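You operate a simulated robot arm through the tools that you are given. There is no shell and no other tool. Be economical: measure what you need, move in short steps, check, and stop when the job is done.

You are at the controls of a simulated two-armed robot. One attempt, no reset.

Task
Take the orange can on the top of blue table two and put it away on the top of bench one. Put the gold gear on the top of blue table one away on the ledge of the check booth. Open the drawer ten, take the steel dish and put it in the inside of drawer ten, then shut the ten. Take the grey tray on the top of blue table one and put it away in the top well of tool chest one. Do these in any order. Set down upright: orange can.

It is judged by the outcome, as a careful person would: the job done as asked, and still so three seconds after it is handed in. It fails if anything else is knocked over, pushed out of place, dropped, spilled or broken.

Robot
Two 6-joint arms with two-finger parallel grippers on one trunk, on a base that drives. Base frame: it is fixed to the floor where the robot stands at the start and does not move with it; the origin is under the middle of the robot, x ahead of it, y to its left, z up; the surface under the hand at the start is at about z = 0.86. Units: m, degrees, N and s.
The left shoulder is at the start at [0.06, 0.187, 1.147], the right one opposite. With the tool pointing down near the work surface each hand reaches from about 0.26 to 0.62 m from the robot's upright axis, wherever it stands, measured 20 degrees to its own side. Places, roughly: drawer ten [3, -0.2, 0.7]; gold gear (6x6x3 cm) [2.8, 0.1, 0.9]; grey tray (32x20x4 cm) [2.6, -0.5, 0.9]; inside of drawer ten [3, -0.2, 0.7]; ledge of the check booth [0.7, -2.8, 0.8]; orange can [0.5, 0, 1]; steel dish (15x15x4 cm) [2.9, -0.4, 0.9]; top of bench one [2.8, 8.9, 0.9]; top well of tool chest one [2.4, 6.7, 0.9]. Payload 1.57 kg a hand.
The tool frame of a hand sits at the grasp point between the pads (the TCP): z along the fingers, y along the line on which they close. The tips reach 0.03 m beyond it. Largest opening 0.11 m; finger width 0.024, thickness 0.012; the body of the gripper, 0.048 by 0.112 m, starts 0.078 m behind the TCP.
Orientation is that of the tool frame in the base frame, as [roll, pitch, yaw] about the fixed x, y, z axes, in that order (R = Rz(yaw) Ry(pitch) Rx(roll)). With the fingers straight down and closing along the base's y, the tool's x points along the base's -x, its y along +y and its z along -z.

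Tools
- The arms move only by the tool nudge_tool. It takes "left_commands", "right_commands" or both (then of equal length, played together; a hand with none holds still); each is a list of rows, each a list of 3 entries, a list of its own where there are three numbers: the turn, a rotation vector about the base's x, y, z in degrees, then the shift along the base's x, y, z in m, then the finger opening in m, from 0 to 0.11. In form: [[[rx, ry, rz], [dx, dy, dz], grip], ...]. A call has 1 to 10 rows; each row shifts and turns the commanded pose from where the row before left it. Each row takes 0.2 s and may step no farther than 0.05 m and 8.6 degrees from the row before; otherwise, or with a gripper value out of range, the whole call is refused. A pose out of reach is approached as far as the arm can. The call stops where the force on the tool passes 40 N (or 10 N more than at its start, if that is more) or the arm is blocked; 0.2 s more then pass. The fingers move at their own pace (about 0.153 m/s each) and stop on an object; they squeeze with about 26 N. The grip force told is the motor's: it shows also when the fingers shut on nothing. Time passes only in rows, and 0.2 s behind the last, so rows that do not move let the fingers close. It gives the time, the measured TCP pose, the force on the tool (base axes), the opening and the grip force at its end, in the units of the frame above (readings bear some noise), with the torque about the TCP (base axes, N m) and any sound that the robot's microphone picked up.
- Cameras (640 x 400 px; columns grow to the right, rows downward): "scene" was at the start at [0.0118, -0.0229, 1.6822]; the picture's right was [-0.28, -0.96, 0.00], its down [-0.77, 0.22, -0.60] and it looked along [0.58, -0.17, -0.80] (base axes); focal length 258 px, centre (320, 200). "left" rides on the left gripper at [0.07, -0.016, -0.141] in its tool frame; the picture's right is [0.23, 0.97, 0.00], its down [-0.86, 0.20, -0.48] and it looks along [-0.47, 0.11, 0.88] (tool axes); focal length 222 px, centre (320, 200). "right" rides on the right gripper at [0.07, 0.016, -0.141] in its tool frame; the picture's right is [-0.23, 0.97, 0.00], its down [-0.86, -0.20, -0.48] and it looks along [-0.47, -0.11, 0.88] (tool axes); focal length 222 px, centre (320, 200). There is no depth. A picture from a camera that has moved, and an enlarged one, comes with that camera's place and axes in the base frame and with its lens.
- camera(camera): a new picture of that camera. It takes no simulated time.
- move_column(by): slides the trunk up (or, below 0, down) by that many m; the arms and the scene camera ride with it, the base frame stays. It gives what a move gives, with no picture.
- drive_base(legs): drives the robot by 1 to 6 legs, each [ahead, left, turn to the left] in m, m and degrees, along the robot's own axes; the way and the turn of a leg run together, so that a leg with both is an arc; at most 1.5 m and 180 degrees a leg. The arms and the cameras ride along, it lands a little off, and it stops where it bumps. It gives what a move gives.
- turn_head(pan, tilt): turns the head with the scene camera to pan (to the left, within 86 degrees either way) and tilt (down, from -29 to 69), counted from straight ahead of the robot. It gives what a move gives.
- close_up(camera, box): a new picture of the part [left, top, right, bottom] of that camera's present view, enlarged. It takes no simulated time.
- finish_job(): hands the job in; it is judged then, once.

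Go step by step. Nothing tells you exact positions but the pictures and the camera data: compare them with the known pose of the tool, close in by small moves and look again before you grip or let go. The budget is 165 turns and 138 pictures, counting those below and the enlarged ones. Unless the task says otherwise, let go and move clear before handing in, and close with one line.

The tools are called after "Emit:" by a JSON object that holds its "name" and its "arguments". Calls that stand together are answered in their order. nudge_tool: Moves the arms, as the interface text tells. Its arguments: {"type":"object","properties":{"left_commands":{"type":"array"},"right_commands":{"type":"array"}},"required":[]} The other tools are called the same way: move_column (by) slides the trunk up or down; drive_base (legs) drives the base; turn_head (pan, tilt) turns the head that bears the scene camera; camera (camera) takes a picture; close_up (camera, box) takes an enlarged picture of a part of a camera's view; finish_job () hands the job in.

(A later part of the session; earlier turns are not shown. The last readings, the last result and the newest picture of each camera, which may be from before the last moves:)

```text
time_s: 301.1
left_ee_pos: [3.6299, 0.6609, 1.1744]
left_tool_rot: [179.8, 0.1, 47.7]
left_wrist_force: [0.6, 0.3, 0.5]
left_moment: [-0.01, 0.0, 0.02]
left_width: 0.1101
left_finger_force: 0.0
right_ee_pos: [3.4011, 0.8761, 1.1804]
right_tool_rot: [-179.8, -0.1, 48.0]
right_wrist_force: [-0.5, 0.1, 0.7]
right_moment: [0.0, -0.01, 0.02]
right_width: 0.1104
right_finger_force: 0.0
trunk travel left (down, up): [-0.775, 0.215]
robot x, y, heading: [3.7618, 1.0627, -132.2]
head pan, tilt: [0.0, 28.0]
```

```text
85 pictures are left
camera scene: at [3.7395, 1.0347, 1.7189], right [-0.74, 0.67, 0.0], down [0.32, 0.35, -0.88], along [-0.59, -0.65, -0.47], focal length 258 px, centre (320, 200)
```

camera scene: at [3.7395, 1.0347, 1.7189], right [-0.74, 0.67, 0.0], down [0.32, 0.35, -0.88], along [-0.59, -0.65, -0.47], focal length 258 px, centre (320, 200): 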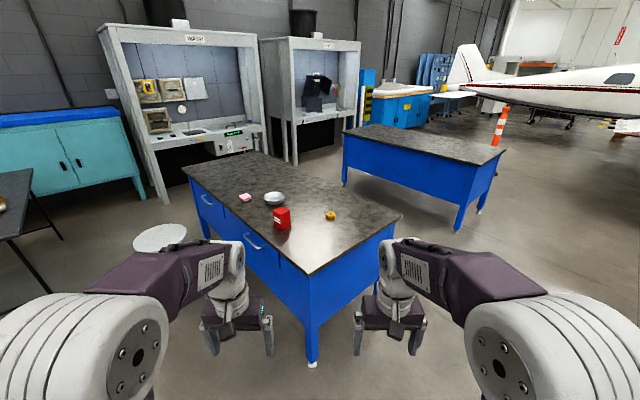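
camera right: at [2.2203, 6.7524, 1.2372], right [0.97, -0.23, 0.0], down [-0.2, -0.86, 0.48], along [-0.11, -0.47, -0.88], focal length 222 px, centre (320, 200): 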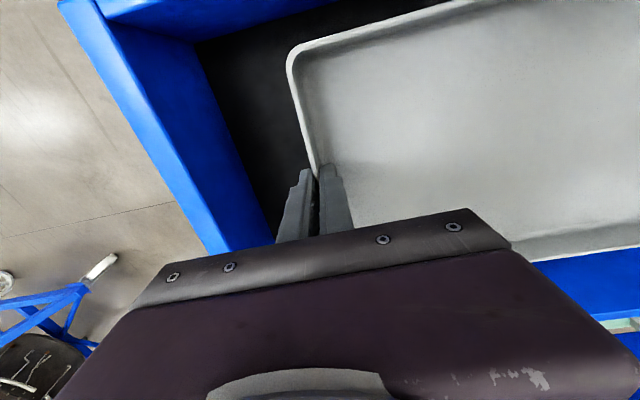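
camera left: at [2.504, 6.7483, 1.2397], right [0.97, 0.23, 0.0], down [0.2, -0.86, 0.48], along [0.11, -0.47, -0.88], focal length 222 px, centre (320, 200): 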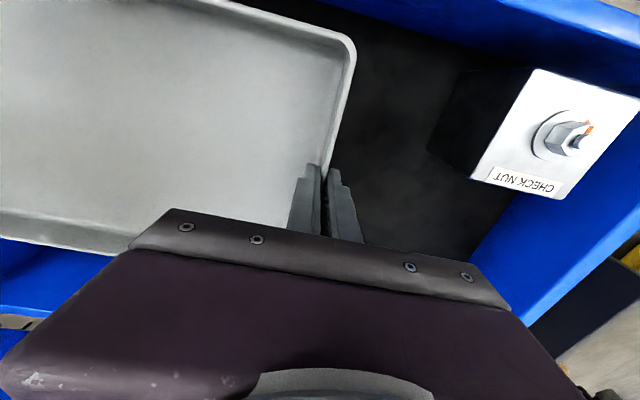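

Now I see the table's drawer side with two handles, and the white stool. I enlarge the drawer fronts and the second booth.

Emit:
{"name": "close_up", "arguments": {"camera": "scene", "box": [140, 160, 300, 280]}}

Emit:
{"name": "close_up", "arguments": {"camera": "scene", "box": [255, 25, 375, 165]}}

```text
3.33 times, centred on (220, 220) of scene
camera zoom: at [3.7395, 1.0347, 1.7189], right [-0.74, 0.67, 0.0], down [0.32, 0.35, -0.88], along [-0.59, -0.65, -0.47], focal length 859 px, centre (653, 133)
```

zoom: 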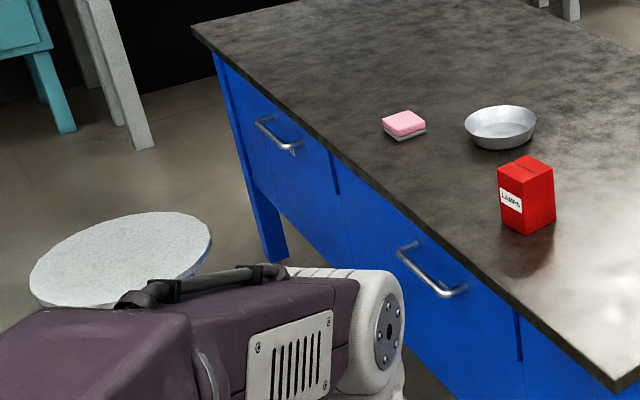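

```text
2.86 times, centred on (315, 95) of scene
camera zoom: at [3.7395, 1.0347, 1.7189], right [-0.74, 0.67, 0.0], down [0.32, 0.35, -0.88], along [-0.59, -0.65, -0.47], focal length 736 px, centre (334, 500)
```

zoom: 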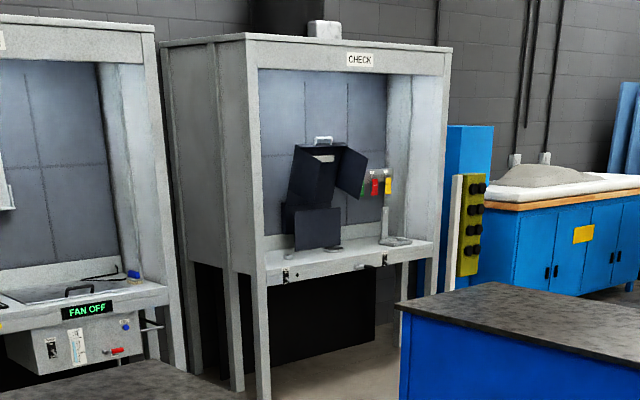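

Drawer ten's handle is at about (3.18, -0.19), a horizontal bar; the stool stands at (3.57, -0.87). I move to the back side of the table, facing it.

Emit:
{"name": "drive_base", "arguments": {"legs": [[0, 0, -48], [0, 1.22, 0]]}}

Emit:
{"name": "turn_head", "arguments": {"pan": 0, "tilt": 45}}

Emit:
{"name": "camera", "arguments": {"camera": "scene"}}

```text
time_s: 309.4
left_ee_pos: [3.3434, -0.3084, 1.1725]
left_tool_rot: [179.9, 0.0, -1.4]
left_wrist_force: [-1.0, -0.2, 0.5]
left_moment: [0.0, -0.04, -0.01]
left_width: 0.1101
left_finger_force: 0.1
right_ee_pos: [3.3542, 0.0046, 1.1796]
right_tool_rot: [-179.9, -0.1, -1.3]
right_wrist_force: [-0.3, 0.2, -1.0]
right_moment: [-0.02, -0.05, -0.02]
right_width: 0.1098
right_finger_force: 0.1
trunk travel left (down, up): [-0.775, 0.215]
robot x, y, heading: [3.7294, -0.1484, 178.7]
head pan, tilt: [0.0, 28.0]
```

```text
time_s: 310.2
left_ee_pos: [3.3439, -0.3109, 1.1722]
left_tool_rot: [179.9, 0.0, -1.3]
left_wrist_force: [0.5, 0.3, -0.8]
left_moment: [-0.01, 0.0, 0.01]
left_width: 0.1101
left_finger_force: 0.0
right_ee_pos: [3.354, 0.0045, 1.181]
right_tool_rot: [-179.8, -0.1, -1.2]
right_wrist_force: [0.1, -0.2, 0.6]
right_moment: [-0.04, -0.01, -0.01]
right_width: 0.1098
right_finger_force: 0.1
trunk travel left (down, up): [-0.775, 0.215]
robot x, y, heading: [3.7289, -0.1467, 178.8]
head pan, tilt: [0.0, 45.0]
```

```text
82 pictures are left
camera scene: at [3.7089, -0.1484, 1.6932], right [0.02, 1.0, 0.0], down [0.71, -0.02, -0.71], along [-0.71, 0.02, -0.71], focal length 258 px, centre (320, 200)
```

scene: 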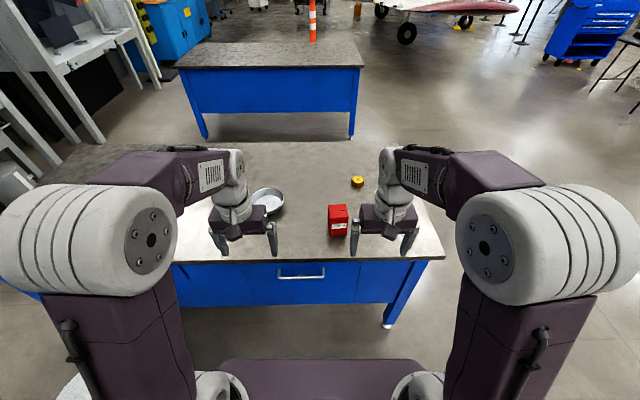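

The dish is at about (2.905, -0.362). I move closer so the left hand can pinch its rim on the +y side.

Emit:
{"name": "drive_base", "arguments": {"legs": [[0, 0, 1.2], [0.24, 0.06, 0]]}}

Emit:
{"name": "camera", "arguments": {"camera": "scene"}}

Emit:
{"name": "camera", "arguments": {"camera": "left"}}

```text
time_s: 312.4
left_ee_pos: [3.106, -0.3794, 1.1735]
left_tool_rot: [179.9, 0.1, 0.1]
left_wrist_force: [-0.4, 0.1, -0.1]
left_moment: [0.01, -0.01, -0.01]
left_width: 0.11
left_finger_force: 0.1
right_ee_pos: [3.1091, -0.0648, 1.1815]
right_tool_rot: [-179.8, 0.0, 0.3]
right_wrist_force: [-0.8, 0.6, 0.8]
right_moment: [0.0, -0.01, 0.02]
right_width: 0.1102
right_finger_force: 0.1
trunk travel left (down, up): [-0.775, 0.215]
robot x, y, heading: [3.4857, -0.2081, -179.7]
head pan, tilt: [0.0, 45.0]
```

```text
81 pictures are left
camera scene: at [3.4677, -0.2081, 1.6932], right [0.0, 1.0, 0.0], down [0.71, 0.0, -0.71], along [-0.71, 0.0, -0.71], focal length 258 px, centre (320, 200)
```

scene: 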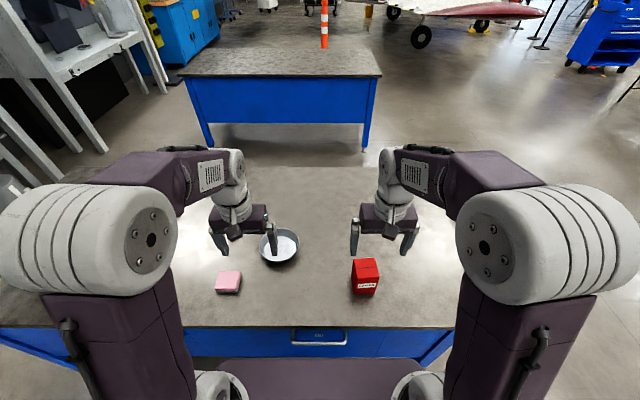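

```text
80 pictures are left
camera left: at [3.1769, -0.3621, 1.3148], right [0.23, -0.97, 0.0], down [-0.85, -0.2, 0.48], along [-0.47, -0.11, -0.88], focal length 222 px, centre (320, 200)
```

left: 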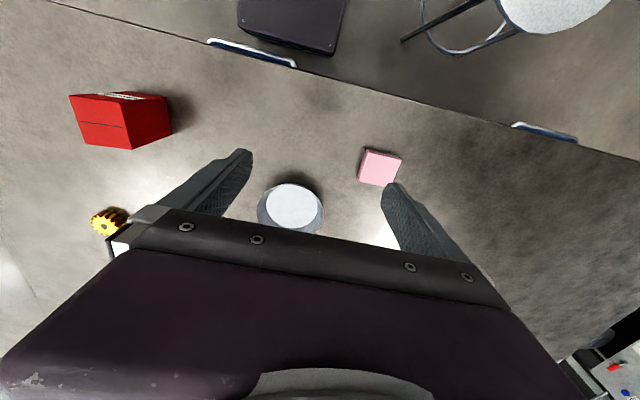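

Dish centre is (2.909, -0.358). I move the left hand over its +y rim and lower to look.

Emit:
{"name": "nudge_tool", "arguments": {"left_commands": [[[0, 0, 0], [-0.04, 0.018, 0], 0.11], [[0, 0, 0], [-0.04, 0.018, 0], 0.11], [[0, 0, 0], [-0.04, 0.018, 0], 0.11], [[0, 0, 0], [-0.04, 0.018, 0], 0.11], [[0, 0, 0], [-0.037, 0.018, 0], 0.08], [[0, 0, 0], [0, 0, -0.045], 0.06], [[0, 0, 0], [0, 0, -0.045], 0.06], [[0, 0, 0], [0, 0, -0.045], 0.06], [[0, 0, 0], [0, 0, -0.04], 0.06], [[0, 0, 0], [0, 0, 0], 0.06]]}}

Emit:
{"name": "camera", "arguments": {"camera": "left"}}

Emit:
{"name": "close_up", "arguments": {"camera": "scene", "box": [200, 190, 360, 290]}}

```text
time_s: 314.6
left_ee_pos: [2.9178, -0.2966, 0.9965]
left_tool_rot: [179.9, 0.1, 0.0]
left_wrist_force: [-0.3, 0.0, 0.5]
left_moment: [0.01, 0.03, -0.01]
left_width: 0.0601
left_finger_force: 0.1
left hand out of reach, approached as far as the arm can: row 5
right_ee_pos: [3.1084, -0.0653, 1.1807]
right_tool_rot: [-179.9, -0.1, 0.3]
right_wrist_force: [0.4, 0.6, -1.0]
right_moment: [0.01, -0.03, 0.0]
right_width: 0.11
right_finger_force: 0.0
trunk travel left (down, up): [-0.775, 0.215]
robot x, y, heading: [3.4879, -0.2033, -179.9]
head pan, tilt: [0.0, 45.0]
```

```text
79 pictures are left
camera left: at [2.9885, -0.2783, 1.1378], right [0.23, -0.97, 0.0], down [-0.85, -0.2, 0.48], along [-0.47, -0.11, -0.88], focal length 222 px, centre (320, 200)
```

left: 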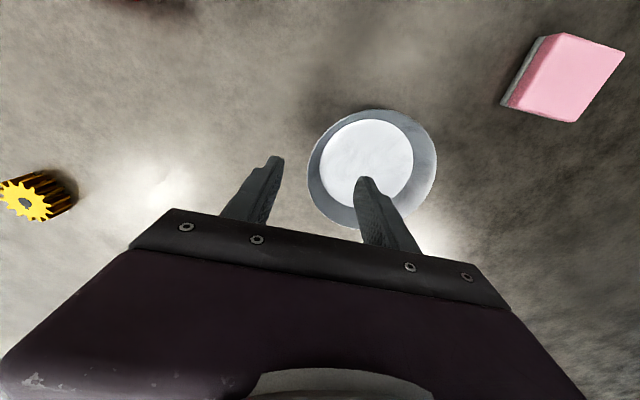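

```text
4.00 times, centred on (280, 240) of scene
camera zoom: at [3.4658, -0.2085, 1.6932], right [0.0, 1.0, 0.0], down [0.71, 0.0, -0.71], along [-0.71, 0.0, -0.71], focal length 1031 px, centre (480, 40)
```

zoom: 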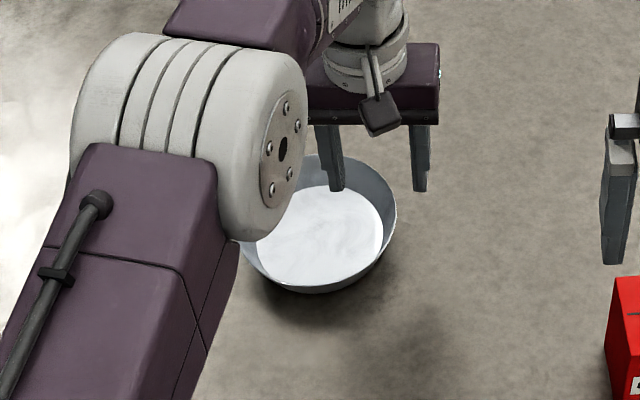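

The dish wall slopes outward about 25°, so I tilt the left hand to match, narrow the opening and come down to just above the rim.

Emit:
{"name": "nudge_tool", "arguments": {"left_commands": [[[-8.4, 0, 0], [0, 0.004, 0], 0.05], [[-8.4, 0, 0], [0, 0.004, 0], 0.04], [[-8.2, 0, 0], [0, 0.005, 0], 0.034], [[0, 0, 0], [0, 0, -0.02], 0.034], [[0, 0, 0], [0, 0, -0.02], 0.034], [[0, 0, 0], [0, 0, 0], 0.034]]}}

Emit:
{"name": "camera", "arguments": {"camera": "left"}}

Emit:
{"name": "close_up", "arguments": {"camera": "scene", "box": [200, 190, 360, 290]}}

```text
time_s: 316.0
left_ee_pos: [2.934, -0.2852, 0.9565]
left_tool_rot: [154.9, 0.2, 0.1]
left_wrist_force: [-0.8, 0.2, 0.4]
left_moment: [0.01, 0.01, 0.0]
left_width: 0.034
left_finger_force: 0.0
left hand out of reach, approached as far as the arm can: row 3
right_ee_pos: [3.1083, -0.0643, 1.1805]
right_tool_rot: [-179.9, -0.1, 0.3]
right_wrist_force: [-0.2, -0.5, -0.3]
right_moment: [0.01, 0.02, -0.01]
right_width: 0.1098
right_finger_force: 0.0
trunk travel left (down, up): [-0.775, 0.215]
robot x, y, heading: [3.4849, -0.2041, -179.9]
head pan, tilt: [0.0, 45.0]
```

```text
77 pictures are left
camera left: at [3.0055, -0.2093, 1.0791], right [0.23, -0.88, 0.41], down [-0.85, 0.02, 0.52], along [-0.47, -0.47, -0.75], focal length 222 px, centre (320, 200)
```

left: 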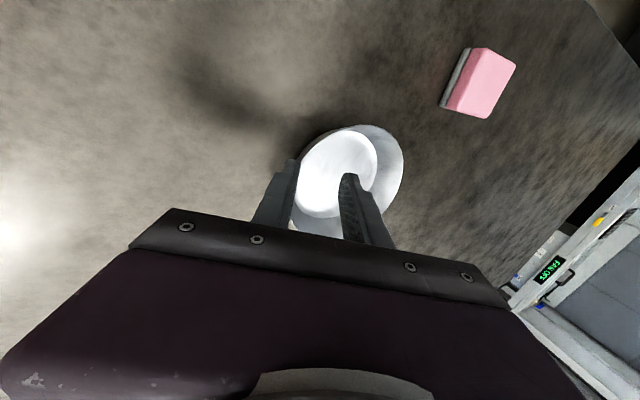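

```text
4.00 times, centred on (280, 240) of scene
camera zoom: at [3.4663, -0.2082, 1.6932], right [0.0, 1.0, 0.0], down [0.71, 0.0, -0.71], along [-0.71, 0.0, -0.71], focal length 1031 px, centre (480, 40)
```

zoom: 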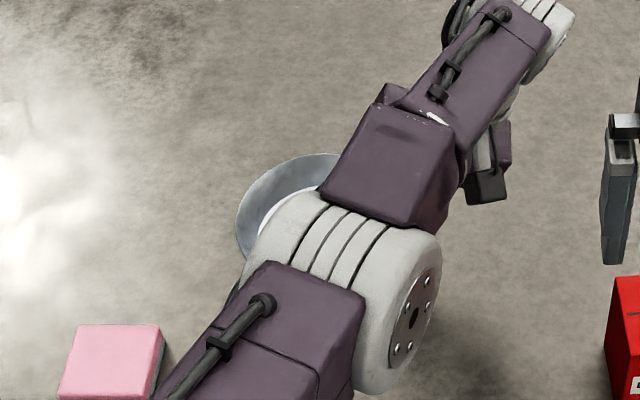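

The rim lies on the hand's axis. I lower the last 4.5 cm and check.

Emit:
{"name": "nudge_tool", "arguments": {"left_commands": [[[0, 0, 0], [0.01, 0, -0.015], 0.036], [[0, 0, 0], [0, 0, -0.015], 0.036], [[0, 0, 0], [0, 0, -0.012], 0.036], [[0, 0, 0], [0, 0, 0], 0.036]]}}

Emit:
{"name": "camera", "arguments": {"camera": "left"}}

Emit:
{"name": "camera", "arguments": {"camera": "right"}}

```text
time_s: 317.0
left_ee_pos: [2.9418, -0.2852, 0.9134]
left_tool_rot: [154.9, 0.0, 0.1]
left_wrist_force: [-0.4, -0.6, 0.2]
left_moment: [0.02, 0.0, 0.01]
left_width: 0.0358
left_finger_force: 0.0
right_ee_pos: [3.1077, -0.0655, 1.181]
right_tool_rot: [-179.8, -0.1, 0.3]
right_wrist_force: [0.1, 0.1, 0.2]
right_moment: [-0.04, 0.02, -0.01]
right_width: 0.11
right_finger_force: 0.1
trunk travel left (down, up): [-0.775, 0.215]
robot x, y, heading: [3.4891, -0.2097, -179.7]
head pan, tilt: [0.0, 45.0]
```

```text
75 pictures are left
camera left: at [3.0129, -0.2092, 1.0348], right [0.23, -0.88, 0.41], down [-0.85, 0.02, 0.52], along [-0.47, -0.47, -0.75], focal length 222 px, centre (320, 200)
```

left: 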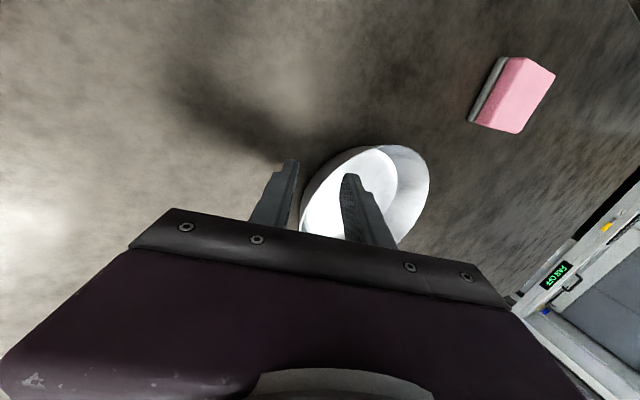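

```text
74 pictures are left
camera right: at [3.1768, -0.0821, 1.3219], right [-0.22, -0.97, 0.0], down [-0.86, 0.19, 0.48], along [-0.47, 0.11, -0.88], focal length 222 px, centre (320, 200)
```

right: 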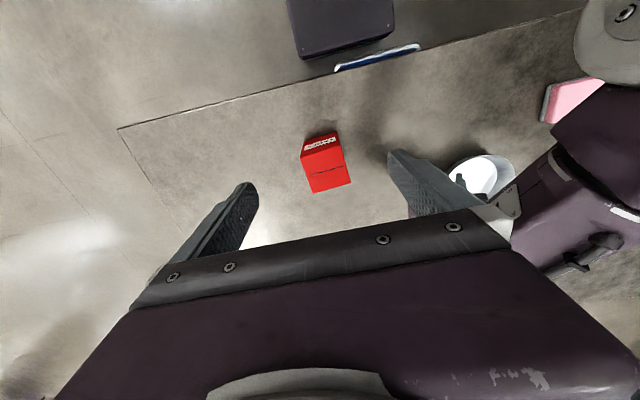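

The rim is between the fingers. I close and lift slightly.

Emit:
{"name": "nudge_tool", "arguments": {"left_commands": [[[0, 0, 0], [0, 0, -0.003], 0.03], [[0, 0, 0], [0, 0, 0], 0.015], [[0, 0, 0], [0, 0, 0], 0.0], [[0, 0, 0], [0, 0, 0], 0.0], [[0, 0, 0], [0, 0, 0], 0.0], [[0, 0, 0], [0, 0, 0.01], 0.0], [[0, 0, 0], [0, 0, 0.02], 0.0], [[0, 0, 0], [0, 0, 0], 0.0]]}}

Emit:
{"name": "camera", "arguments": {"camera": "left"}}

Emit:
{"name": "close_up", "arguments": {"camera": "right", "box": [400, 80, 640, 280]}}

```text
time_s: 318.8
left_ee_pos: [2.9439, -0.2834, 0.9398]
left_tool_rot: [154.9, 0.1, 0.2]
left_wrist_force: [0.1, 0.4, -1.2]
left_moment: [0.08, -0.02, 0.02]
left_width: 0.0022
left_finger_force: 23.9
right_ee_pos: [3.1074, -0.0657, 1.1804]
right_tool_rot: [-179.9, -0.1, 0.3]
right_wrist_force: [0.5, -0.3, -0.4]
right_moment: [-0.01, -0.03, -0.03]
right_width: 0.1099
right_finger_force: 0.1
trunk travel left (down, up): [-0.775, 0.215]
robot x, y, heading: [3.4833, -0.2092, -179.8]
head pan, tilt: [0.0, 45.0]
```

```text
73 pictures are left
camera left: at [3.0138, -0.2072, 1.0614], right [0.23, -0.88, 0.41], down [-0.85, 0.02, 0.52], along [-0.47, -0.47, -0.75], focal length 222 px, centre (320, 200)
```

left: 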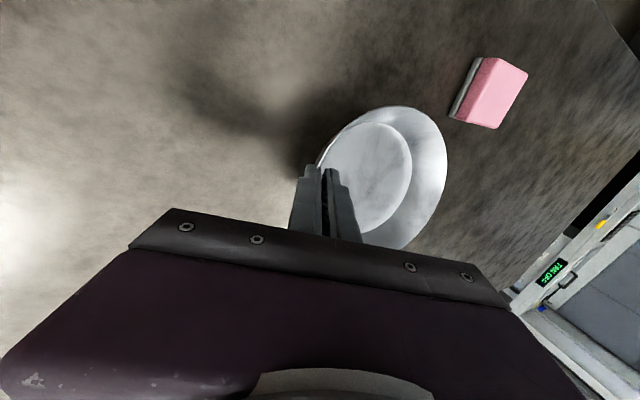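

```text
2.00 times, centred on (520, 180) of right
camera zoom: at [3.1773, -0.0816, 1.3221], right [-0.22, -0.97, 0.0], down [-0.86, 0.19, 0.48], along [-0.47, 0.11, -0.88], focal length 444 px, centre (-80, 240)
```

zoom: 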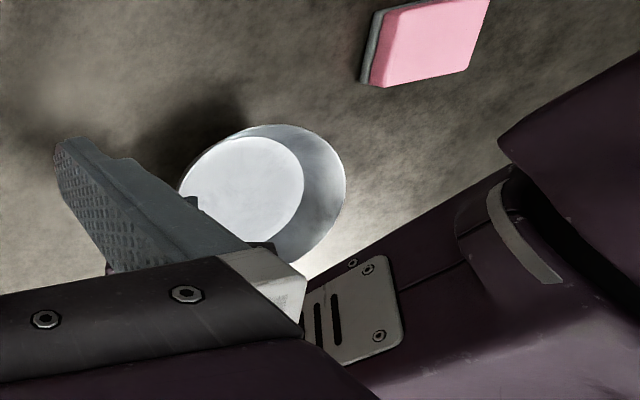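

The dish is held, very light. I raise it well clear and bring it closer to the robot.

Emit:
{"name": "nudge_tool", "arguments": {"left_commands": [[[0, 0, 0], [0, 0, 0.04], 0.0], [[0, 0, 0], [0, 0, 0.04], 0.0], [[0, 0, 0], [0, 0, 0.04], 0.0], [[0, 0, 0], [0.02, 0, 0.04], 0.0], [[0, 0, 0], [0.03, -0.02, 0.03], 0.0], [[0, 0, 0], [0.03, -0.02, 0.03], 0.0], [[0, 0, 0], [0.03, -0.02, 0], 0.0], [[0, 0, 0], [0.03, -0.02, 0], 0.0], [[0, 0, 0], [0, 0, 0], 0.0]]}}

Emit:
{"name": "camera", "arguments": {"camera": "scene"}}

```text
time_s: 320.8
left_ee_pos: [3.0803, -0.3654, 1.1601]
left_tool_rot: [154.9, 0.1, 0.0]
left_wrist_force: [-0.5, -0.3, -1.5]
left_moment: [0.13, -0.03, 0.0]
left_width: 0.0022
left_finger_force: 23.8
right_ee_pos: [3.107, -0.0646, 1.1797]
right_tool_rot: [-179.8, -0.1, 0.3]
right_wrist_force: [-0.2, -0.2, 0.1]
right_moment: [-0.03, -0.02, 0.0]
right_width: 0.1098
right_finger_force: 0.1
trunk travel left (down, up): [-0.775, 0.215]
robot x, y, heading: [3.4911, -0.2063, -179.9]
head pan, tilt: [0.0, 45.0]
```

```text
71 pictures are left
camera scene: at [3.4647, -0.2084, 1.6932], right [0.0, 1.0, 0.0], down [0.71, 0.0, -0.71], along [-0.71, 0.0, -0.71], focal length 258 px, centre (320, 200)
```

scene: 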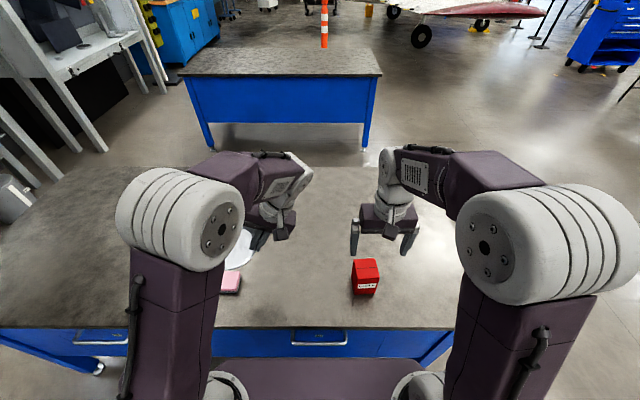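

I hold the dish in the left hand, back off, lower the trunk somewhat and turn the right hand to point forward with vertical closing for the handle.

Emit:
{"name": "drive_base", "arguments": {"legs": [[-0.25, -0.08, 0]]}}

Emit:
{"name": "move_column", "arguments": {"by": -0.18}}

Emit:
{"name": "nudge_tool", "arguments": {"left_commands": [[[0, 0, 0], [0, 0, 0.03], 0.0], [[0, 0, 0], [0, 0, 0.03], 0.0], [[0, 0, 0], [0, 0, 0.03], 0.0], [[0, 0, 0], [0, 0, 0.03], 0.0], [[0, 0, 0], [0, 0, 0], 0.0], [[0, 0, 0], [0, 0, 0], 0.0], [[0, 0, 0], [0, 0, 0], 0.0], [[0, 0, 0], [0, 0, 0], 0.0], [[0, 0, 0], [0, 0, 0], 0.0], [[0, 0, 0], [0, 0, 0], 0.0]], "right_commands": [[[4.6, 4.6, 4.6], [0, 0, 0], 0.11], [[4.6, 4.6, 4.6], [0, 0, 0], 0.11], [[4.6, 4.6, 4.6], [0, 0, 0], 0.11], [[4.6, 4.6, 4.6], [0, 0, 0], 0.11], [[4.6, 4.6, 4.6], [0, 0, 0], 0.11], [[4.6, 4.6, 4.6], [-0.01, 0, -0.01], 0.11], [[4.6, 4.6, 4.6], [-0.01, 0, -0.01], 0.11], [[4.6, 4.6, 4.6], [-0.01, 0, -0.01], 0.11], [[4.6, 4.6, 4.6], [-0.01, 0, -0.01], 0.11], [[4.6, 4.6, 4.6], [-0.01, 0, -0.01], 0.11]]}}

```text
time_s: 322.7
left_ee_pos: [3.3272, -0.2823, 1.1605]
left_tool_rot: [154.8, 0.0, -0.3]
left_wrist_force: [0.7, -0.5, -1.9]
left_moment: [0.15, 0.0, 0.0]
left_width: 0.0023
left_finger_force: 24.4
right_ee_pos: [3.3564, 0.0178, 1.1798]
right_tool_rot: [-179.8, 0.0, -0.1]
right_wrist_force: [0.0, 0.5, 0.1]
right_moment: [0.03, 0.03, 0.0]
right_width: 0.1102
right_finger_force: 0.1
trunk travel left (down, up): [-0.775, 0.215]
robot x, y, heading: [3.7375, -0.1282, 180.0]
head pan, tilt: [0.0, 45.0]
```

```text
time_s: 324.7
left_ee_pos: [3.3292, -0.2819, 0.9806]
left_tool_rot: [154.9, 0.1, -0.3]
left_wrist_force: [-0.7, 0.3, -1.7]
left_moment: [0.12, -0.02, -0.02]
left_width: 0.0024
left_finger_force: 23.4
right_ee_pos: [3.3572, 0.0184, 1.0007]
right_tool_rot: [-179.9, 0.0, -0.1]
right_wrist_force: [-0.5, 0.0, 0.3]
right_moment: [-0.01, 0.01, 0.02]
right_width: 0.11
right_finger_force: 0.1
trunk travel left (down, up): [-0.595, 0.395]
robot x, y, heading: [3.7353, -0.1232, 179.7]
head pan, tilt: [0.0, 45.0]
```

```text
time_s: 326.9
left_ee_pos: [3.3285, -0.2789, 1.0994]
left_tool_rot: [154.9, 0.0, -0.3]
left_wrist_force: [0.2, 0.7, -1.7]
left_moment: [0.13, -0.02, 0.02]
left_width: 0.0023
left_finger_force: 24.1
right_ee_pos: [3.2919, 0.0059, 0.9507]
right_tool_rot: [-118.2, 17.0, 61.5]
right_wrist_force: [-0.5, -0.4, -0.3]
right_moment: [-0.02, -0.02, -0.01]
right_width: 0.1101
right_finger_force: 0.1
right hand out of reach, approached as far as the arm can: row 9, 10
trunk travel left (down, up): [-0.595, 0.395]
robot x, y, heading: [3.7388, -0.126, 179.7]
head pan, tilt: [0.0, 45.0]
```

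Emit:
{"name": "nudge_tool", "arguments": {"right_commands": [[[0, 0, 0], [-0.03, -0.02, 0], 0.11], [[0, 0, 0], [-0.03, -0.03, 0], 0.11], [[4.6, 4.6, 4.6], [0, -0.03, 0], 0.11], [[4.6, 4.6, 4.6], [0, -0.03, 0], 0.11], [[4.6, 4.6, 4.6], [0, 0, 0], 0.11], [[4.6, 4.6, 4.6], [0, 0, 0], 0.11], [[4.7, 4.7, 4.7], [0, 0, 0], 0.11], [[0, 0, 0], [0, 0, 0], 0.11]]}}

Emit:
{"name": "camera", "arguments": {"camera": "scene"}}

```text
time_s: 328.7
left_ee_pos: [3.3279, -0.2792, 1.1003]
left_tool_rot: [155.0, 0.0, -0.3]
left_wrist_force: [-0.1, -0.4, -1.1]
left_moment: [0.11, -0.03, -0.02]
left_width: 0.0023
left_finger_force: 24.1
right_ee_pos: [3.2335, -0.1039, 0.9495]
right_tool_rot: [-90.0, 0.2, 89.8]
right_wrist_force: [-0.6, 0.7, 0.3]
right_moment: [0.04, 0.01, -0.02]
right_width: 0.11
right_finger_force: 0.0
trunk travel left (down, up): [-0.595, 0.395]
robot x, y, heading: [3.7336, -0.1234, 179.9]
head pan, tilt: [0.0, 45.0]
```

```text
70 pictures are left
camera scene: at [3.7149, -0.1278, 1.5132], right [0.0, 1.0, 0.0], down [0.71, 0.0, -0.71], along [-0.71, 0.0, -0.71], focal length 258 px, centre (320, 200)
```

scene: 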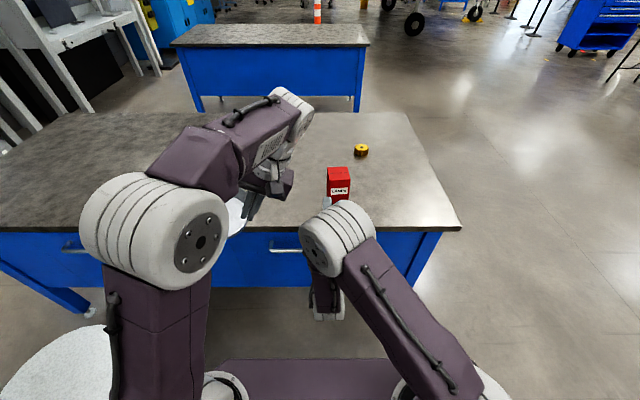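

The right hand points forward now. I back off slightly, lower it in front of the drawer, and use its camera to find the handle.

Emit:
{"name": "drive_base", "arguments": {"legs": [[-0.07, 0, 0]]}}

Emit:
{"name": "nudge_tool", "arguments": {"right_commands": [[[0, 0, 0], [0, -0.02, -0.04], 0.11], [[0, 0, 0], [0, -0.02, -0.04], 0.11], [[0, 0, 0], [0, -0.02, -0.04], 0.11], [[0, 0, 0], [0, 0, -0.04], 0.11], [[0, 0, 0], [0, 0, -0.04], 0.11], [[0, 0, 0], [0, 0, -0.02], 0.11], [[0, 0, 0], [0, 0, 0], 0.11]]}}

Emit:
{"name": "camera", "arguments": {"camera": "right"}}

Emit:
{"name": "close_up", "arguments": {"camera": "scene", "box": [220, 180, 380, 320]}}

```text
time_s: 329.7
left_ee_pos: [3.3997, -0.2772, 1.1012]
left_tool_rot: [154.9, 0.1, -0.4]
left_wrist_force: [0.6, -0.2, -1.2]
left_moment: [0.17, 0.0, -0.01]
left_width: 0.0023
left_finger_force: 24.1
right_ee_pos: [3.3023, -0.1027, 0.9509]
right_tool_rot: [-90.1, 0.4, 89.7]
right_wrist_force: [-0.6, 0.0, 0.3]
right_moment: [0.02, -0.02, 0.03]
right_width: 0.1101
right_finger_force: 0.1
trunk travel left (down, up): [-0.595, 0.395]
robot x, y, heading: [3.805, -0.1263, 179.6]
head pan, tilt: [0.0, 45.0]
```

```text
time_s: 331.3
left_ee_pos: [3.3989, -0.2774, 1.1002]
left_tool_rot: [154.9, 0.1, -0.4]
left_wrist_force: [-0.3, -0.2, -1.4]
left_moment: [0.14, -0.01, 0.02]
left_width: 0.0024
left_finger_force: 23.9
right_ee_pos: [3.3014, -0.1636, 0.7314]
right_tool_rot: [-90.0, 0.3, 89.7]
right_wrist_force: [0.0, 0.7, 0.4]
right_moment: [0.01, 0.03, 0.05]
right_width: 0.1099
right_finger_force: 0.1
trunk travel left (down, up): [-0.595, 0.395]
robot x, y, heading: [3.806, -0.1289, 179.8]
head pan, tilt: [0.0, 45.0]
```

```text
69 pictures are left
camera right: at [3.4432, -0.0939, 0.715], right [0.0, -0.23, -0.97], down [0.47, -0.86, 0.2], along [-0.88, -0.46, 0.11], focal length 222 px, centre (320, 200)
```

right: 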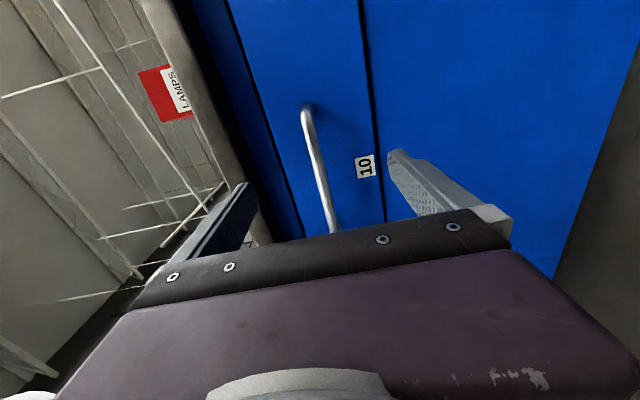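

```text
2.86 times, centred on (300, 250) of scene
camera zoom: at [3.7849, -0.1279, 1.5132], right [0.0, 1.0, 0.0], down [0.71, 0.0, -0.71], along [-0.71, 0.0, -0.71], focal length 736 px, centre (377, 57)
```

zoom: 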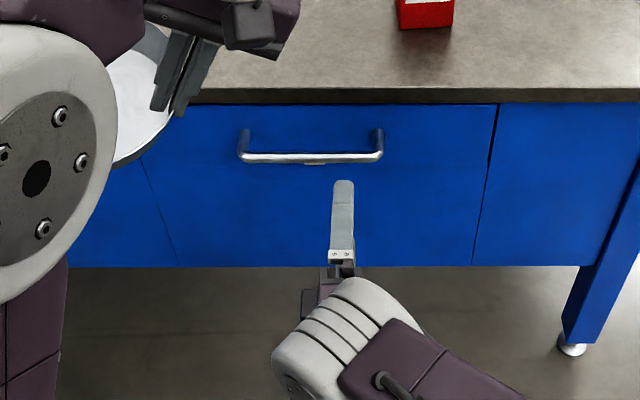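

The label reads 10 and the bar is at about (3.20, −0.21, 0.737). I raise 6 mm and reach forward around the bar.

Emit:
{"name": "nudge_tool", "arguments": {"right_commands": [[[0, 0, 0], [-0.02, 0, 0.006], 0.09], [[0, 0, 0], [-0.025, -0.01, 0], 0.08], [[0, 0, 0], [-0.025, -0.01, 0], 0.08], [[0, 0, 0], [-0.02, 0, 0], 0.08], [[0, 0, 0], [0, 0, 0], 0.08]]}}

Emit:
{"name": "camera", "arguments": {"camera": "right"}}

```text
time_s: 332.5
left_ee_pos: [3.3983, -0.2791, 1.1004]
left_tool_rot: [154.9, 0.1, -0.4]
left_wrist_force: [0.0, -1.0, -2.7]
left_moment: [0.13, -0.03, 0.01]
left_width: 0.0026
left_finger_force: 23.4
right_ee_pos: [3.2135, -0.1824, 0.7397]
right_tool_rot: [-89.9, 0.3, 89.6]
right_wrist_force: [1.1, 0.5, 0.6]
right_moment: [0.02, -0.01, 0.03]
right_width: 0.08
right_finger_force: 0.0
trunk travel left (down, up): [-0.595, 0.395]
robot x, y, heading: [3.8068, -0.1222, 179.5]
head pan, tilt: [0.0, 45.0]
```

```text
67 pictures are left
camera right: at [3.356, -0.1136, 0.7229], right [0.0, -0.23, -0.97], down [0.47, -0.86, 0.2], along [-0.88, -0.46, 0.11], focal length 222 px, centre (320, 200)
```

right: 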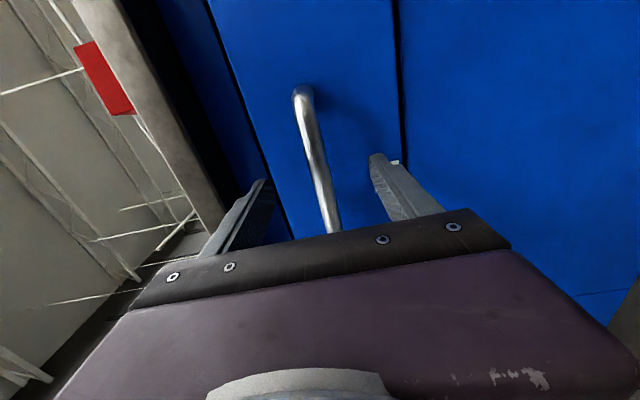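

The bar is between the fingers. I close on it.

Emit:
{"name": "nudge_tool", "arguments": {"right_commands": [[[0, 0, 0], [-0.004, 0, 0], 0.05], [[0, 0, 0], [0, 0, 0], 0.02], [[0, 0, 0], [0, 0, 0], 0.0], [[0, 0, 0], [0, 0, 0], 0.0], [[0, 0, 0], [0, 0, 0], 0.0]]}}

```text
time_s: 333.7
left_ee_pos: [3.3974, -0.278, 1.0992]
left_tool_rot: [154.9, 0.1, -0.4]
left_wrist_force: [0.0, 0.2, -1.1]
left_moment: [0.14, -0.02, 0.0]
left_width: 0.0023
left_finger_force: 23.1
right_ee_pos: [3.2093, -0.1812, 0.7381]
right_tool_rot: [-90.2, 0.2, 89.7]
right_wrist_force: [1.4, 0.0, -4.4]
right_moment: [0.34, -0.03, 0.5]
right_width: 0.0159
right_finger_force: 31.1
trunk travel left (down, up): [-0.595, 0.395]
robot x, y, heading: [3.8036, -0.1264, 179.6]
head pan, tilt: [0.0, 45.0]
```

The bar is gripped. I pull with the arm first.

Emit:
{"name": "nudge_tool", "arguments": {"right_commands": [[[0, 0, 0], [0.01, 0, 0], 0.0], [[0, 0, 0], [0.015, 0, 0], 0.0], [[0, 0, 0], [0.02, 0, 0], 0.0], [[0, 0, 0], [0.02, 0, 0], 0.0], [[0, 0, 0], [0.02, 0, 0], 0.0], [[0, 0, 0], [0, 0, 0], 0.0]]}}

Emit:
{"name": "close_up", "arguments": {"camera": "scene", "box": [220, 180, 420, 320]}}

```text
time_s: 335.1
left_ee_pos: [3.3993, -0.2768, 1.1011]
left_tool_rot: [154.8, 0.2, -0.5]
left_wrist_force: [0.5, -0.2, -1.4]
left_moment: [0.13, 0.01, 0.0]
left_width: 0.0023
left_finger_force: 23.7
right_ee_pos: [3.2953, -0.1816, 0.7371]
right_tool_rot: [-89.8, 0.5, 89.5]
right_wrist_force: [0.0, 9.8, 13.1]
right_moment: [0.54, 0.27, -0.82]
right_width: 0.0158
right_finger_force: 31.0
trunk travel left (down, up): [-0.595, 0.395]
robot x, y, heading: [3.8058, -0.1262, 179.7]
head pan, tilt: [0.0, 45.0]
```

```text
2.86 times, centred on (320, 250) of scene
camera zoom: at [3.7868, -0.1259, 1.5134], right [0.01, 1.0, 0.0], down [0.71, 0.0, -0.71], along [-0.71, 0.0, -0.71], focal length 736 px, centre (320, 57)
```

zoom: 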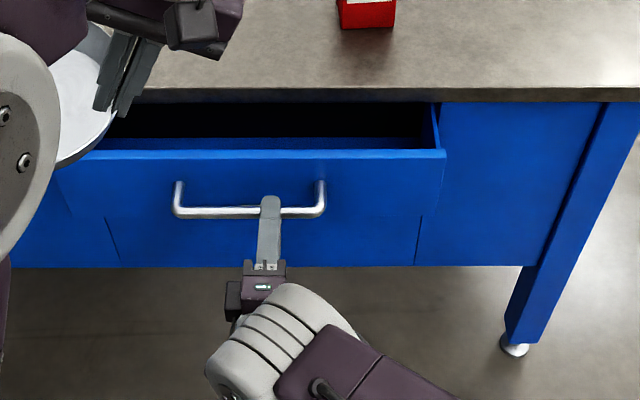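

The drawer slides well. I pull a bit more with the arm, then back the base 0.14 m.

Emit:
{"name": "nudge_tool", "arguments": {"right_commands": [[[0, 0, 0], [0.02, 0, 0], 0.0], [[0, 0, 0], [0.02, 0, 0], 0.0], [[0, 0, 0], [0, 0, 0], 0.0]]}}

Emit:
{"name": "drive_base", "arguments": {"legs": [[-0.14, 0, 0]]}}

Emit:
{"name": "camera", "arguments": {"camera": "scene"}}

```text
time_s: 335.9
left_ee_pos: [3.3995, -0.2759, 1.1007]
left_tool_rot: [154.8, 0.3, -0.4]
left_wrist_force: [0.2, 0.7, -1.7]
left_moment: [0.11, -0.07, 0.01]
left_width: 0.0023
left_finger_force: 24.1
right_ee_pos: [3.336, -0.182, 0.7364]
right_tool_rot: [-89.9, 0.4, 89.7]
right_wrist_force: [-0.2, 10.6, 14.0]
right_moment: [0.46, 0.31, -0.46]
right_width: 0.0157
right_finger_force: 31.1
trunk travel left (down, up): [-0.595, 0.395]
robot x, y, heading: [3.8063, -0.1273, 179.6]
head pan, tilt: [0.0, 45.0]
```

```text
time_s: 337.2
left_ee_pos: [3.5429, -0.2762, 1.1013]
left_tool_rot: [154.8, 0.3, -0.4]
left_wrist_force: [0.3, 0.2, -1.2]
left_moment: [0.08, 0.01, -0.03]
left_width: 0.0024
left_finger_force: 23.8
right_ee_pos: [3.4773, -0.1824, 0.7362]
right_tool_rot: [-90.0, 0.4, 89.7]
right_wrist_force: [-0.5, 12.4, 9.5]
right_moment: [0.24, 0.16, -0.02]
right_width: 0.0158
right_finger_force: 31.2
trunk travel left (down, up): [-0.595, 0.395]
robot x, y, heading: [3.9491, -0.1279, 179.8]
head pan, tilt: [0.0, 45.0]
```

```text
65 pictures are left
camera scene: at [3.9296, -0.1265, 1.5133], right [0.01, 1.0, 0.0], down [0.71, -0.01, -0.71], along [-0.71, 0.0, -0.71], focal length 258 px, centre (320, 200)
```

scene: 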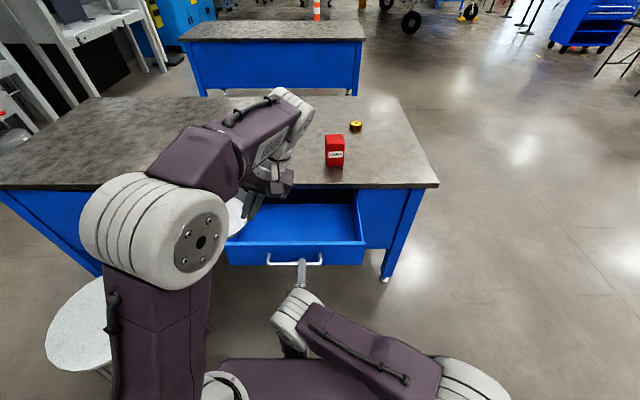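

The drawer is open by 0.27 m. I release the handle and draw the right hand back, then down out of the way.

Emit:
{"name": "nudge_tool", "arguments": {"right_commands": [[[0, 0, 0], [0, 0, 0], 0.06], [[0, 0, 0], [0, 0, 0], 0.11], [[0, 0, 0], [0, 0, 0], 0.11], [[0, 0, 0], [0.02, 0, 0], 0.11], [[0, 0, 0], [0.02, 0.01, 0], 0.11], [[0, 0, 0], [0.02, 0.01, 0], 0.11], [[0, 0, 0], [0.0, 0.02, 0], 0.11], [[0, 0, 0], [0, 0, 0], 0.11]]}}

Emit:
{"name": "close_up", "arguments": {"camera": "scene", "box": [180, 170, 400, 350]}}

```text
time_s: 339.2
left_ee_pos: [3.5408, -0.2785, 1.1004]
left_tool_rot: [154.9, 0.2, -0.3]
left_wrist_force: [-0.4, -0.2, -1.7]
left_moment: [0.14, -0.03, 0.03]
left_width: 0.0025
left_finger_force: 23.9
right_ee_pos: [3.5276, -0.17, 0.7617]
right_tool_rot: [-88.1, 4.0, 90.5]
right_wrist_force: [-1.8, 0.1, -0.5]
right_moment: [-0.03, 0.0, 0.01]
right_width: 0.1102
right_finger_force: 0.0
trunk travel left (down, up): [-0.595, 0.395]
robot x, y, heading: [3.9467, -0.1297, 179.9]
head pan, tilt: [0.0, 45.0]
stopped in row 8 (right hand): the arm was blocked; the commanded pose is now the measured one
```

```text
2.22 times, centred on (290, 260) of scene
camera zoom: at [3.9272, -0.1285, 1.5132], right [0.01, 1.0, 0.0], down [0.71, 0.0, -0.71], along [-0.71, 0.0, -0.71], focal length 573 px, centre (387, 67)
```

zoom: 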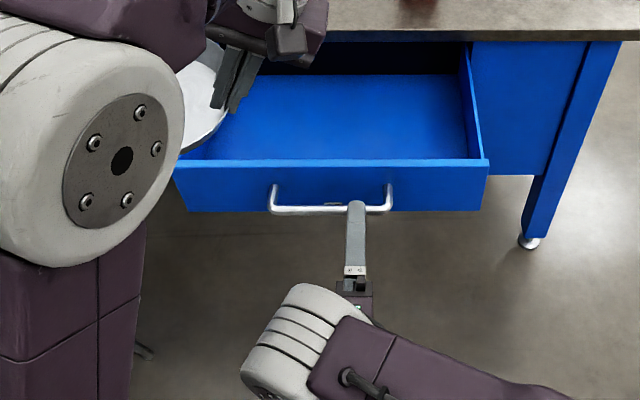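

The hand is just clear of the bar, but the arm is folded to its limit. I back the base 4 cm, then swing the right hand out to the side and up.

Emit:
{"name": "drive_base", "arguments": {"legs": [[-0.04, 0, 0]]}}

Emit:
{"name": "nudge_tool", "arguments": {"right_commands": [[[0, 0, 0], [-0.01, 0.03, 0], 0.11], [[0, 0, 0], [0, 0.04, 0], 0.11], [[0, 0, 0], [0, 0.04, 0], 0.11], [[0, 0, 0], [0, 0.04, 0.02], 0.11], [[0, 0, 0], [-0.02, 0.03, 0.035], 0.11], [[0, 0, 0], [-0.02, 0.03, 0.035], 0.11], [[0, 0, 0], [-0.02, 0, 0.045], 0.11], [[0, 0, 0], [-0.02, 0, 0.045], 0.11], [[0, 0, 0], [0, 0, 0.045], 0.11], [[0, 0, 0], [0, 0, 0.045], 0.11]]}}

Emit:
{"name": "camera", "arguments": {"camera": "scene"}}

```text
time_s: 340.1
left_ee_pos: [3.5801, -0.279, 1.1004]
left_tool_rot: [155.0, 0.2, -0.4]
left_wrist_force: [0.6, 0.0, -1.0]
left_moment: [0.16, 0.01, 0.0]
left_width: 0.0022
left_finger_force: 23.6
right_ee_pos: [3.5685, -0.1699, 0.761]
right_tool_rot: [-88.0, 3.9, 90.4]
right_wrist_force: [0.9, 0.5, -0.1]
right_moment: [0.0, 0.01, 0.0]
right_width: 0.1101
right_finger_force: 0.1
trunk travel left (down, up): [-0.595, 0.395]
robot x, y, heading: [3.9842, -0.1256, 179.9]
head pan, tilt: [0.0, 45.0]
```

```text
refused: row 5 steps farther than a row can; nothing moved
```

```text
63 pictures are left
camera scene: at [3.9668, -0.1289, 1.5132], right [0.01, 1.0, 0.0], down [0.71, 0.0, -0.71], along [-0.71, 0.0, -0.71], focal length 258 px, centre (320, 200)
```

scene: 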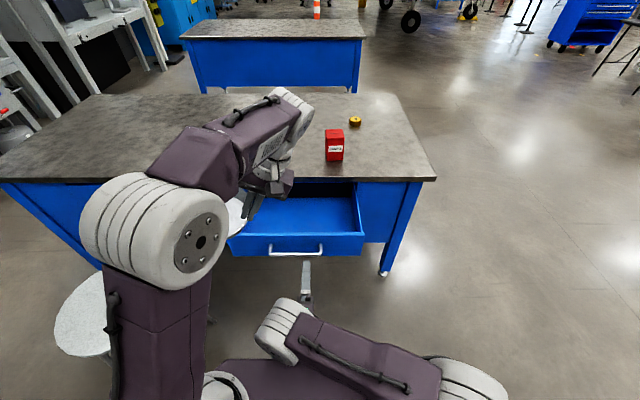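

Emit:
{"name": "nudge_tool", "arguments": {"right_commands": [[[0, 0, 0], [-0.01, 0.03, 0], 0.06], [[0, 0, 0], [0, 0.04, 0], 0.03], [[0, 0, 0], [0, 0.04, 0], 0.0], [[0, 0, 0], [0, 0.04, 0.02], 0.0], [[0, 0, 0], [-0.01, 0.03, 0.03], 0.0], [[0, 0, 0], [-0.01, 0.03, 0.03], 0.0], [[0, 0, 0], [-0.01, 0.02, 0.04], 0.0], [[0, 0, 0], [-0.01, 0.02, 0.04], 0.0], [[0, 0, 0], [0, 0, 0.045], 0.0], [[0, 0, 0], [0, 0, 0.045], 0.0]]}}

Emit:
{"name": "drive_base", "arguments": {"legs": [[0.12, 0.0, 0]]}}

Emit:
{"name": "camera", "arguments": {"camera": "scene"}}

Emit:
{"name": "camera", "arguments": {"camera": "left"}}

```text
time_s: 342.3
left_ee_pos: [3.5811, -0.2788, 1.1009]
left_tool_rot: [154.8, 0.2, -0.4]
left_wrist_force: [0.6, -0.6, -1.3]
left_moment: [0.12, -0.03, -0.05]
left_width: 0.0023
left_finger_force: 24.7
right_ee_pos: [3.4865, 0.0026, 1.0058]
right_tool_rot: [-88.1, 4.1, 90.4]
right_wrist_force: [0.2, 0.3, -0.3]
right_moment: [-0.04, 0.01, 0.01]
right_width: 0.0
right_finger_force: 20.7
right hand out of reach, approached as far as the arm can: row 4, 5, 6
trunk travel left (down, up): [-0.595, 0.395]
robot x, y, heading: [3.9914, -0.1274, 179.9]
head pan, tilt: [0.0, 45.0]
```

```text
time_s: 343.5
left_ee_pos: [3.4616, -0.2782, 1.1002]
left_tool_rot: [154.9, 0.1, -0.4]
left_wrist_force: [0.3, 0.6, -2.2]
left_moment: [0.16, -0.04, -0.02]
left_width: 0.0022
left_finger_force: 23.7
right_ee_pos: [3.366, 0.0022, 1.0043]
right_tool_rot: [-88.1, 4.0, 90.4]
right_wrist_force: [0.8, 0.1, 0.8]
right_moment: [0.01, 0.01, -0.03]
right_width: 0.0001
right_finger_force: 20.7
trunk travel left (down, up): [-0.595, 0.395]
robot x, y, heading: [3.8726, -0.1279, 179.6]
head pan, tilt: [0.0, 45.0]
```

```text
62 pictures are left
camera scene: at [3.8485, -0.128, 1.5132], right [0.01, 1.0, 0.0], down [0.71, 0.0, -0.71], along [-0.71, 0.0, -0.71], focal length 258 px, centre (320, 200)
```

scene: 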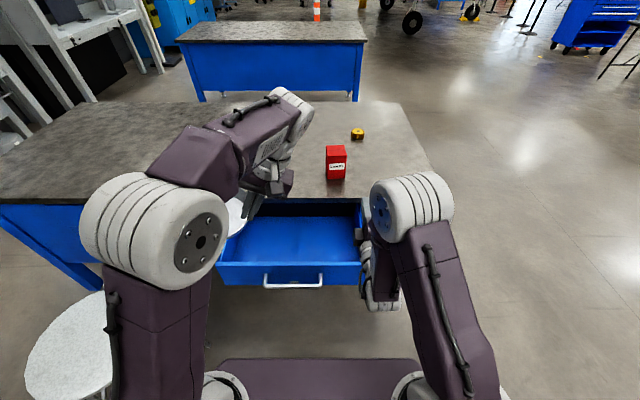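

```text
61 pictures are left
camera left: at [3.5338, -0.2027, 1.2216], right [0.22, -0.88, 0.41], down [-0.85, 0.03, 0.52], along [-0.47, -0.47, -0.75], focal length 222 px, centre (320, 200)
```

left: 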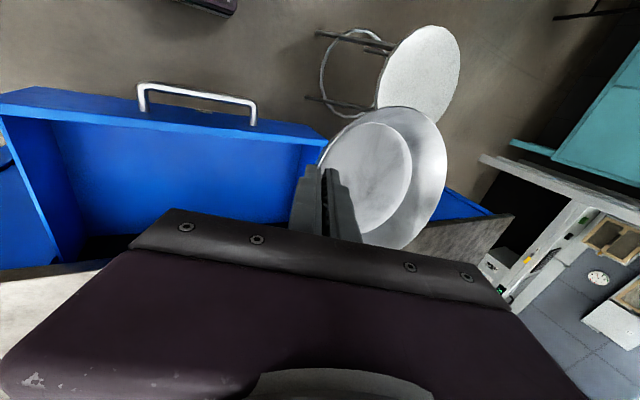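

The drawer's inside spans y −0.42 to −0.02 with the exposed window x 3.19–3.415. I move a little closer, shift the right hand aside and bring the dish over it.

Emit:
{"name": "drive_base", "arguments": {"legs": [[0.06, 0.0, 0]]}}

Emit:
{"name": "nudge_tool", "arguments": {"left_commands": [[[0, 0, 0], [-0.02, 0.01, 0], 0.0], [[0, 0, 0], [-0.02, 0.01, 0], 0.0], [[0, 0, 0], [-0.02, 0.01, -0.02], 0.0], [[0, 0, 0], [-0.02, 0.01, -0.03], 0.0], [[0, 0, 0], [0, 0.01, -0.03], 0.0], [[0, 0, 0], [0, 0, -0.03], 0.0], [[0, 0, 0], [0, 0, 0], 0.0]], "right_commands": [[[0, 0, 0], [0, 0.03, 0.01], 0.0], [[0, 0, 0], [0, 0.03, 0.01], 0.0], [[0, 0, 0], [0, 0.02, 0.01], 0.0], [[0, 0, 0], [0, 0, 0], 0.0], [[0, 0, 0], [0, 0, 0], 0.0], [[0, 0, 0], [0, 0, 0], 0.0], [[0, 0, 0], [0, 0, 0], 0.0]]}}

Emit:
{"name": "camera", "arguments": {"camera": "left"}}

Emit:
{"name": "close_up", "arguments": {"camera": "scene", "box": [190, 180, 400, 320]}}

```text
time_s: 344.5
left_ee_pos: [3.4007, -0.2774, 1.1004]
left_tool_rot: [154.8, 0.1, -0.5]
left_wrist_force: [0.0, -0.6, -1.9]
left_moment: [0.1, -0.04, 0.03]
left_width: 0.0022
left_finger_force: 23.7
right_ee_pos: [3.3068, 0.005, 1.0042]
right_tool_rot: [-88.2, 4.0, 90.2]
right_wrist_force: [0.1, 0.6, 0.6]
right_moment: [0.02, 0.01, 0.0]
right_width: 0.0
right_finger_force: 21.1
trunk travel left (down, up): [-0.595, 0.395]
robot x, y, heading: [3.8082, -0.1249, 179.8]
head pan, tilt: [0.0, 45.0]
```

```text
time_s: 346.1
left_ee_pos: [3.321, -0.2254, 0.9921]
left_tool_rot: [154.9, 0.0, -0.5]
left_wrist_force: [0.9, 0.2, -1.8]
left_moment: [0.09, 0.01, -0.01]
left_width: 0.0021
left_finger_force: 23.8
right_ee_pos: [3.3034, 0.0067, 1.0124]
right_tool_rot: [-88.1, 4.0, 89.9]
right_wrist_force: [0.5, -0.3, -0.8]
right_moment: [0.03, -0.01, -0.03]
right_width: 0.0
right_finger_force: 20.8
right hand out of reach, approached as far as the arm can: row 1, 2, 3
trunk travel left (down, up): [-0.595, 0.395]
robot x, y, heading: [3.8117, -0.1249, 179.9]
head pan, tilt: [0.0, 45.0]
```

```text
60 pictures are left
camera left: at [3.3935, -0.1509, 1.1124], right [0.22, -0.88, 0.41], down [-0.85, 0.03, 0.52], along [-0.47, -0.47, -0.75], focal length 222 px, centre (320, 200)
```

left: 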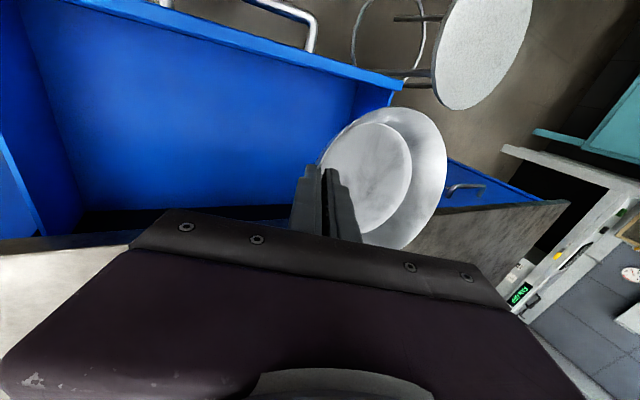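

```text
2.86 times, centred on (295, 250) of scene
camera zoom: at [3.7879, -0.1275, 1.5132], right [0.01, 1.0, 0.0], down [0.71, -0.01, -0.71], along [-0.71, 0.01, -0.71], focal length 736 px, centre (391, 57)
```

zoom: 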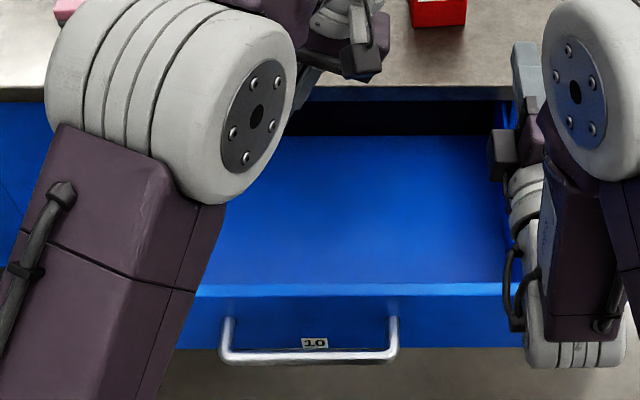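

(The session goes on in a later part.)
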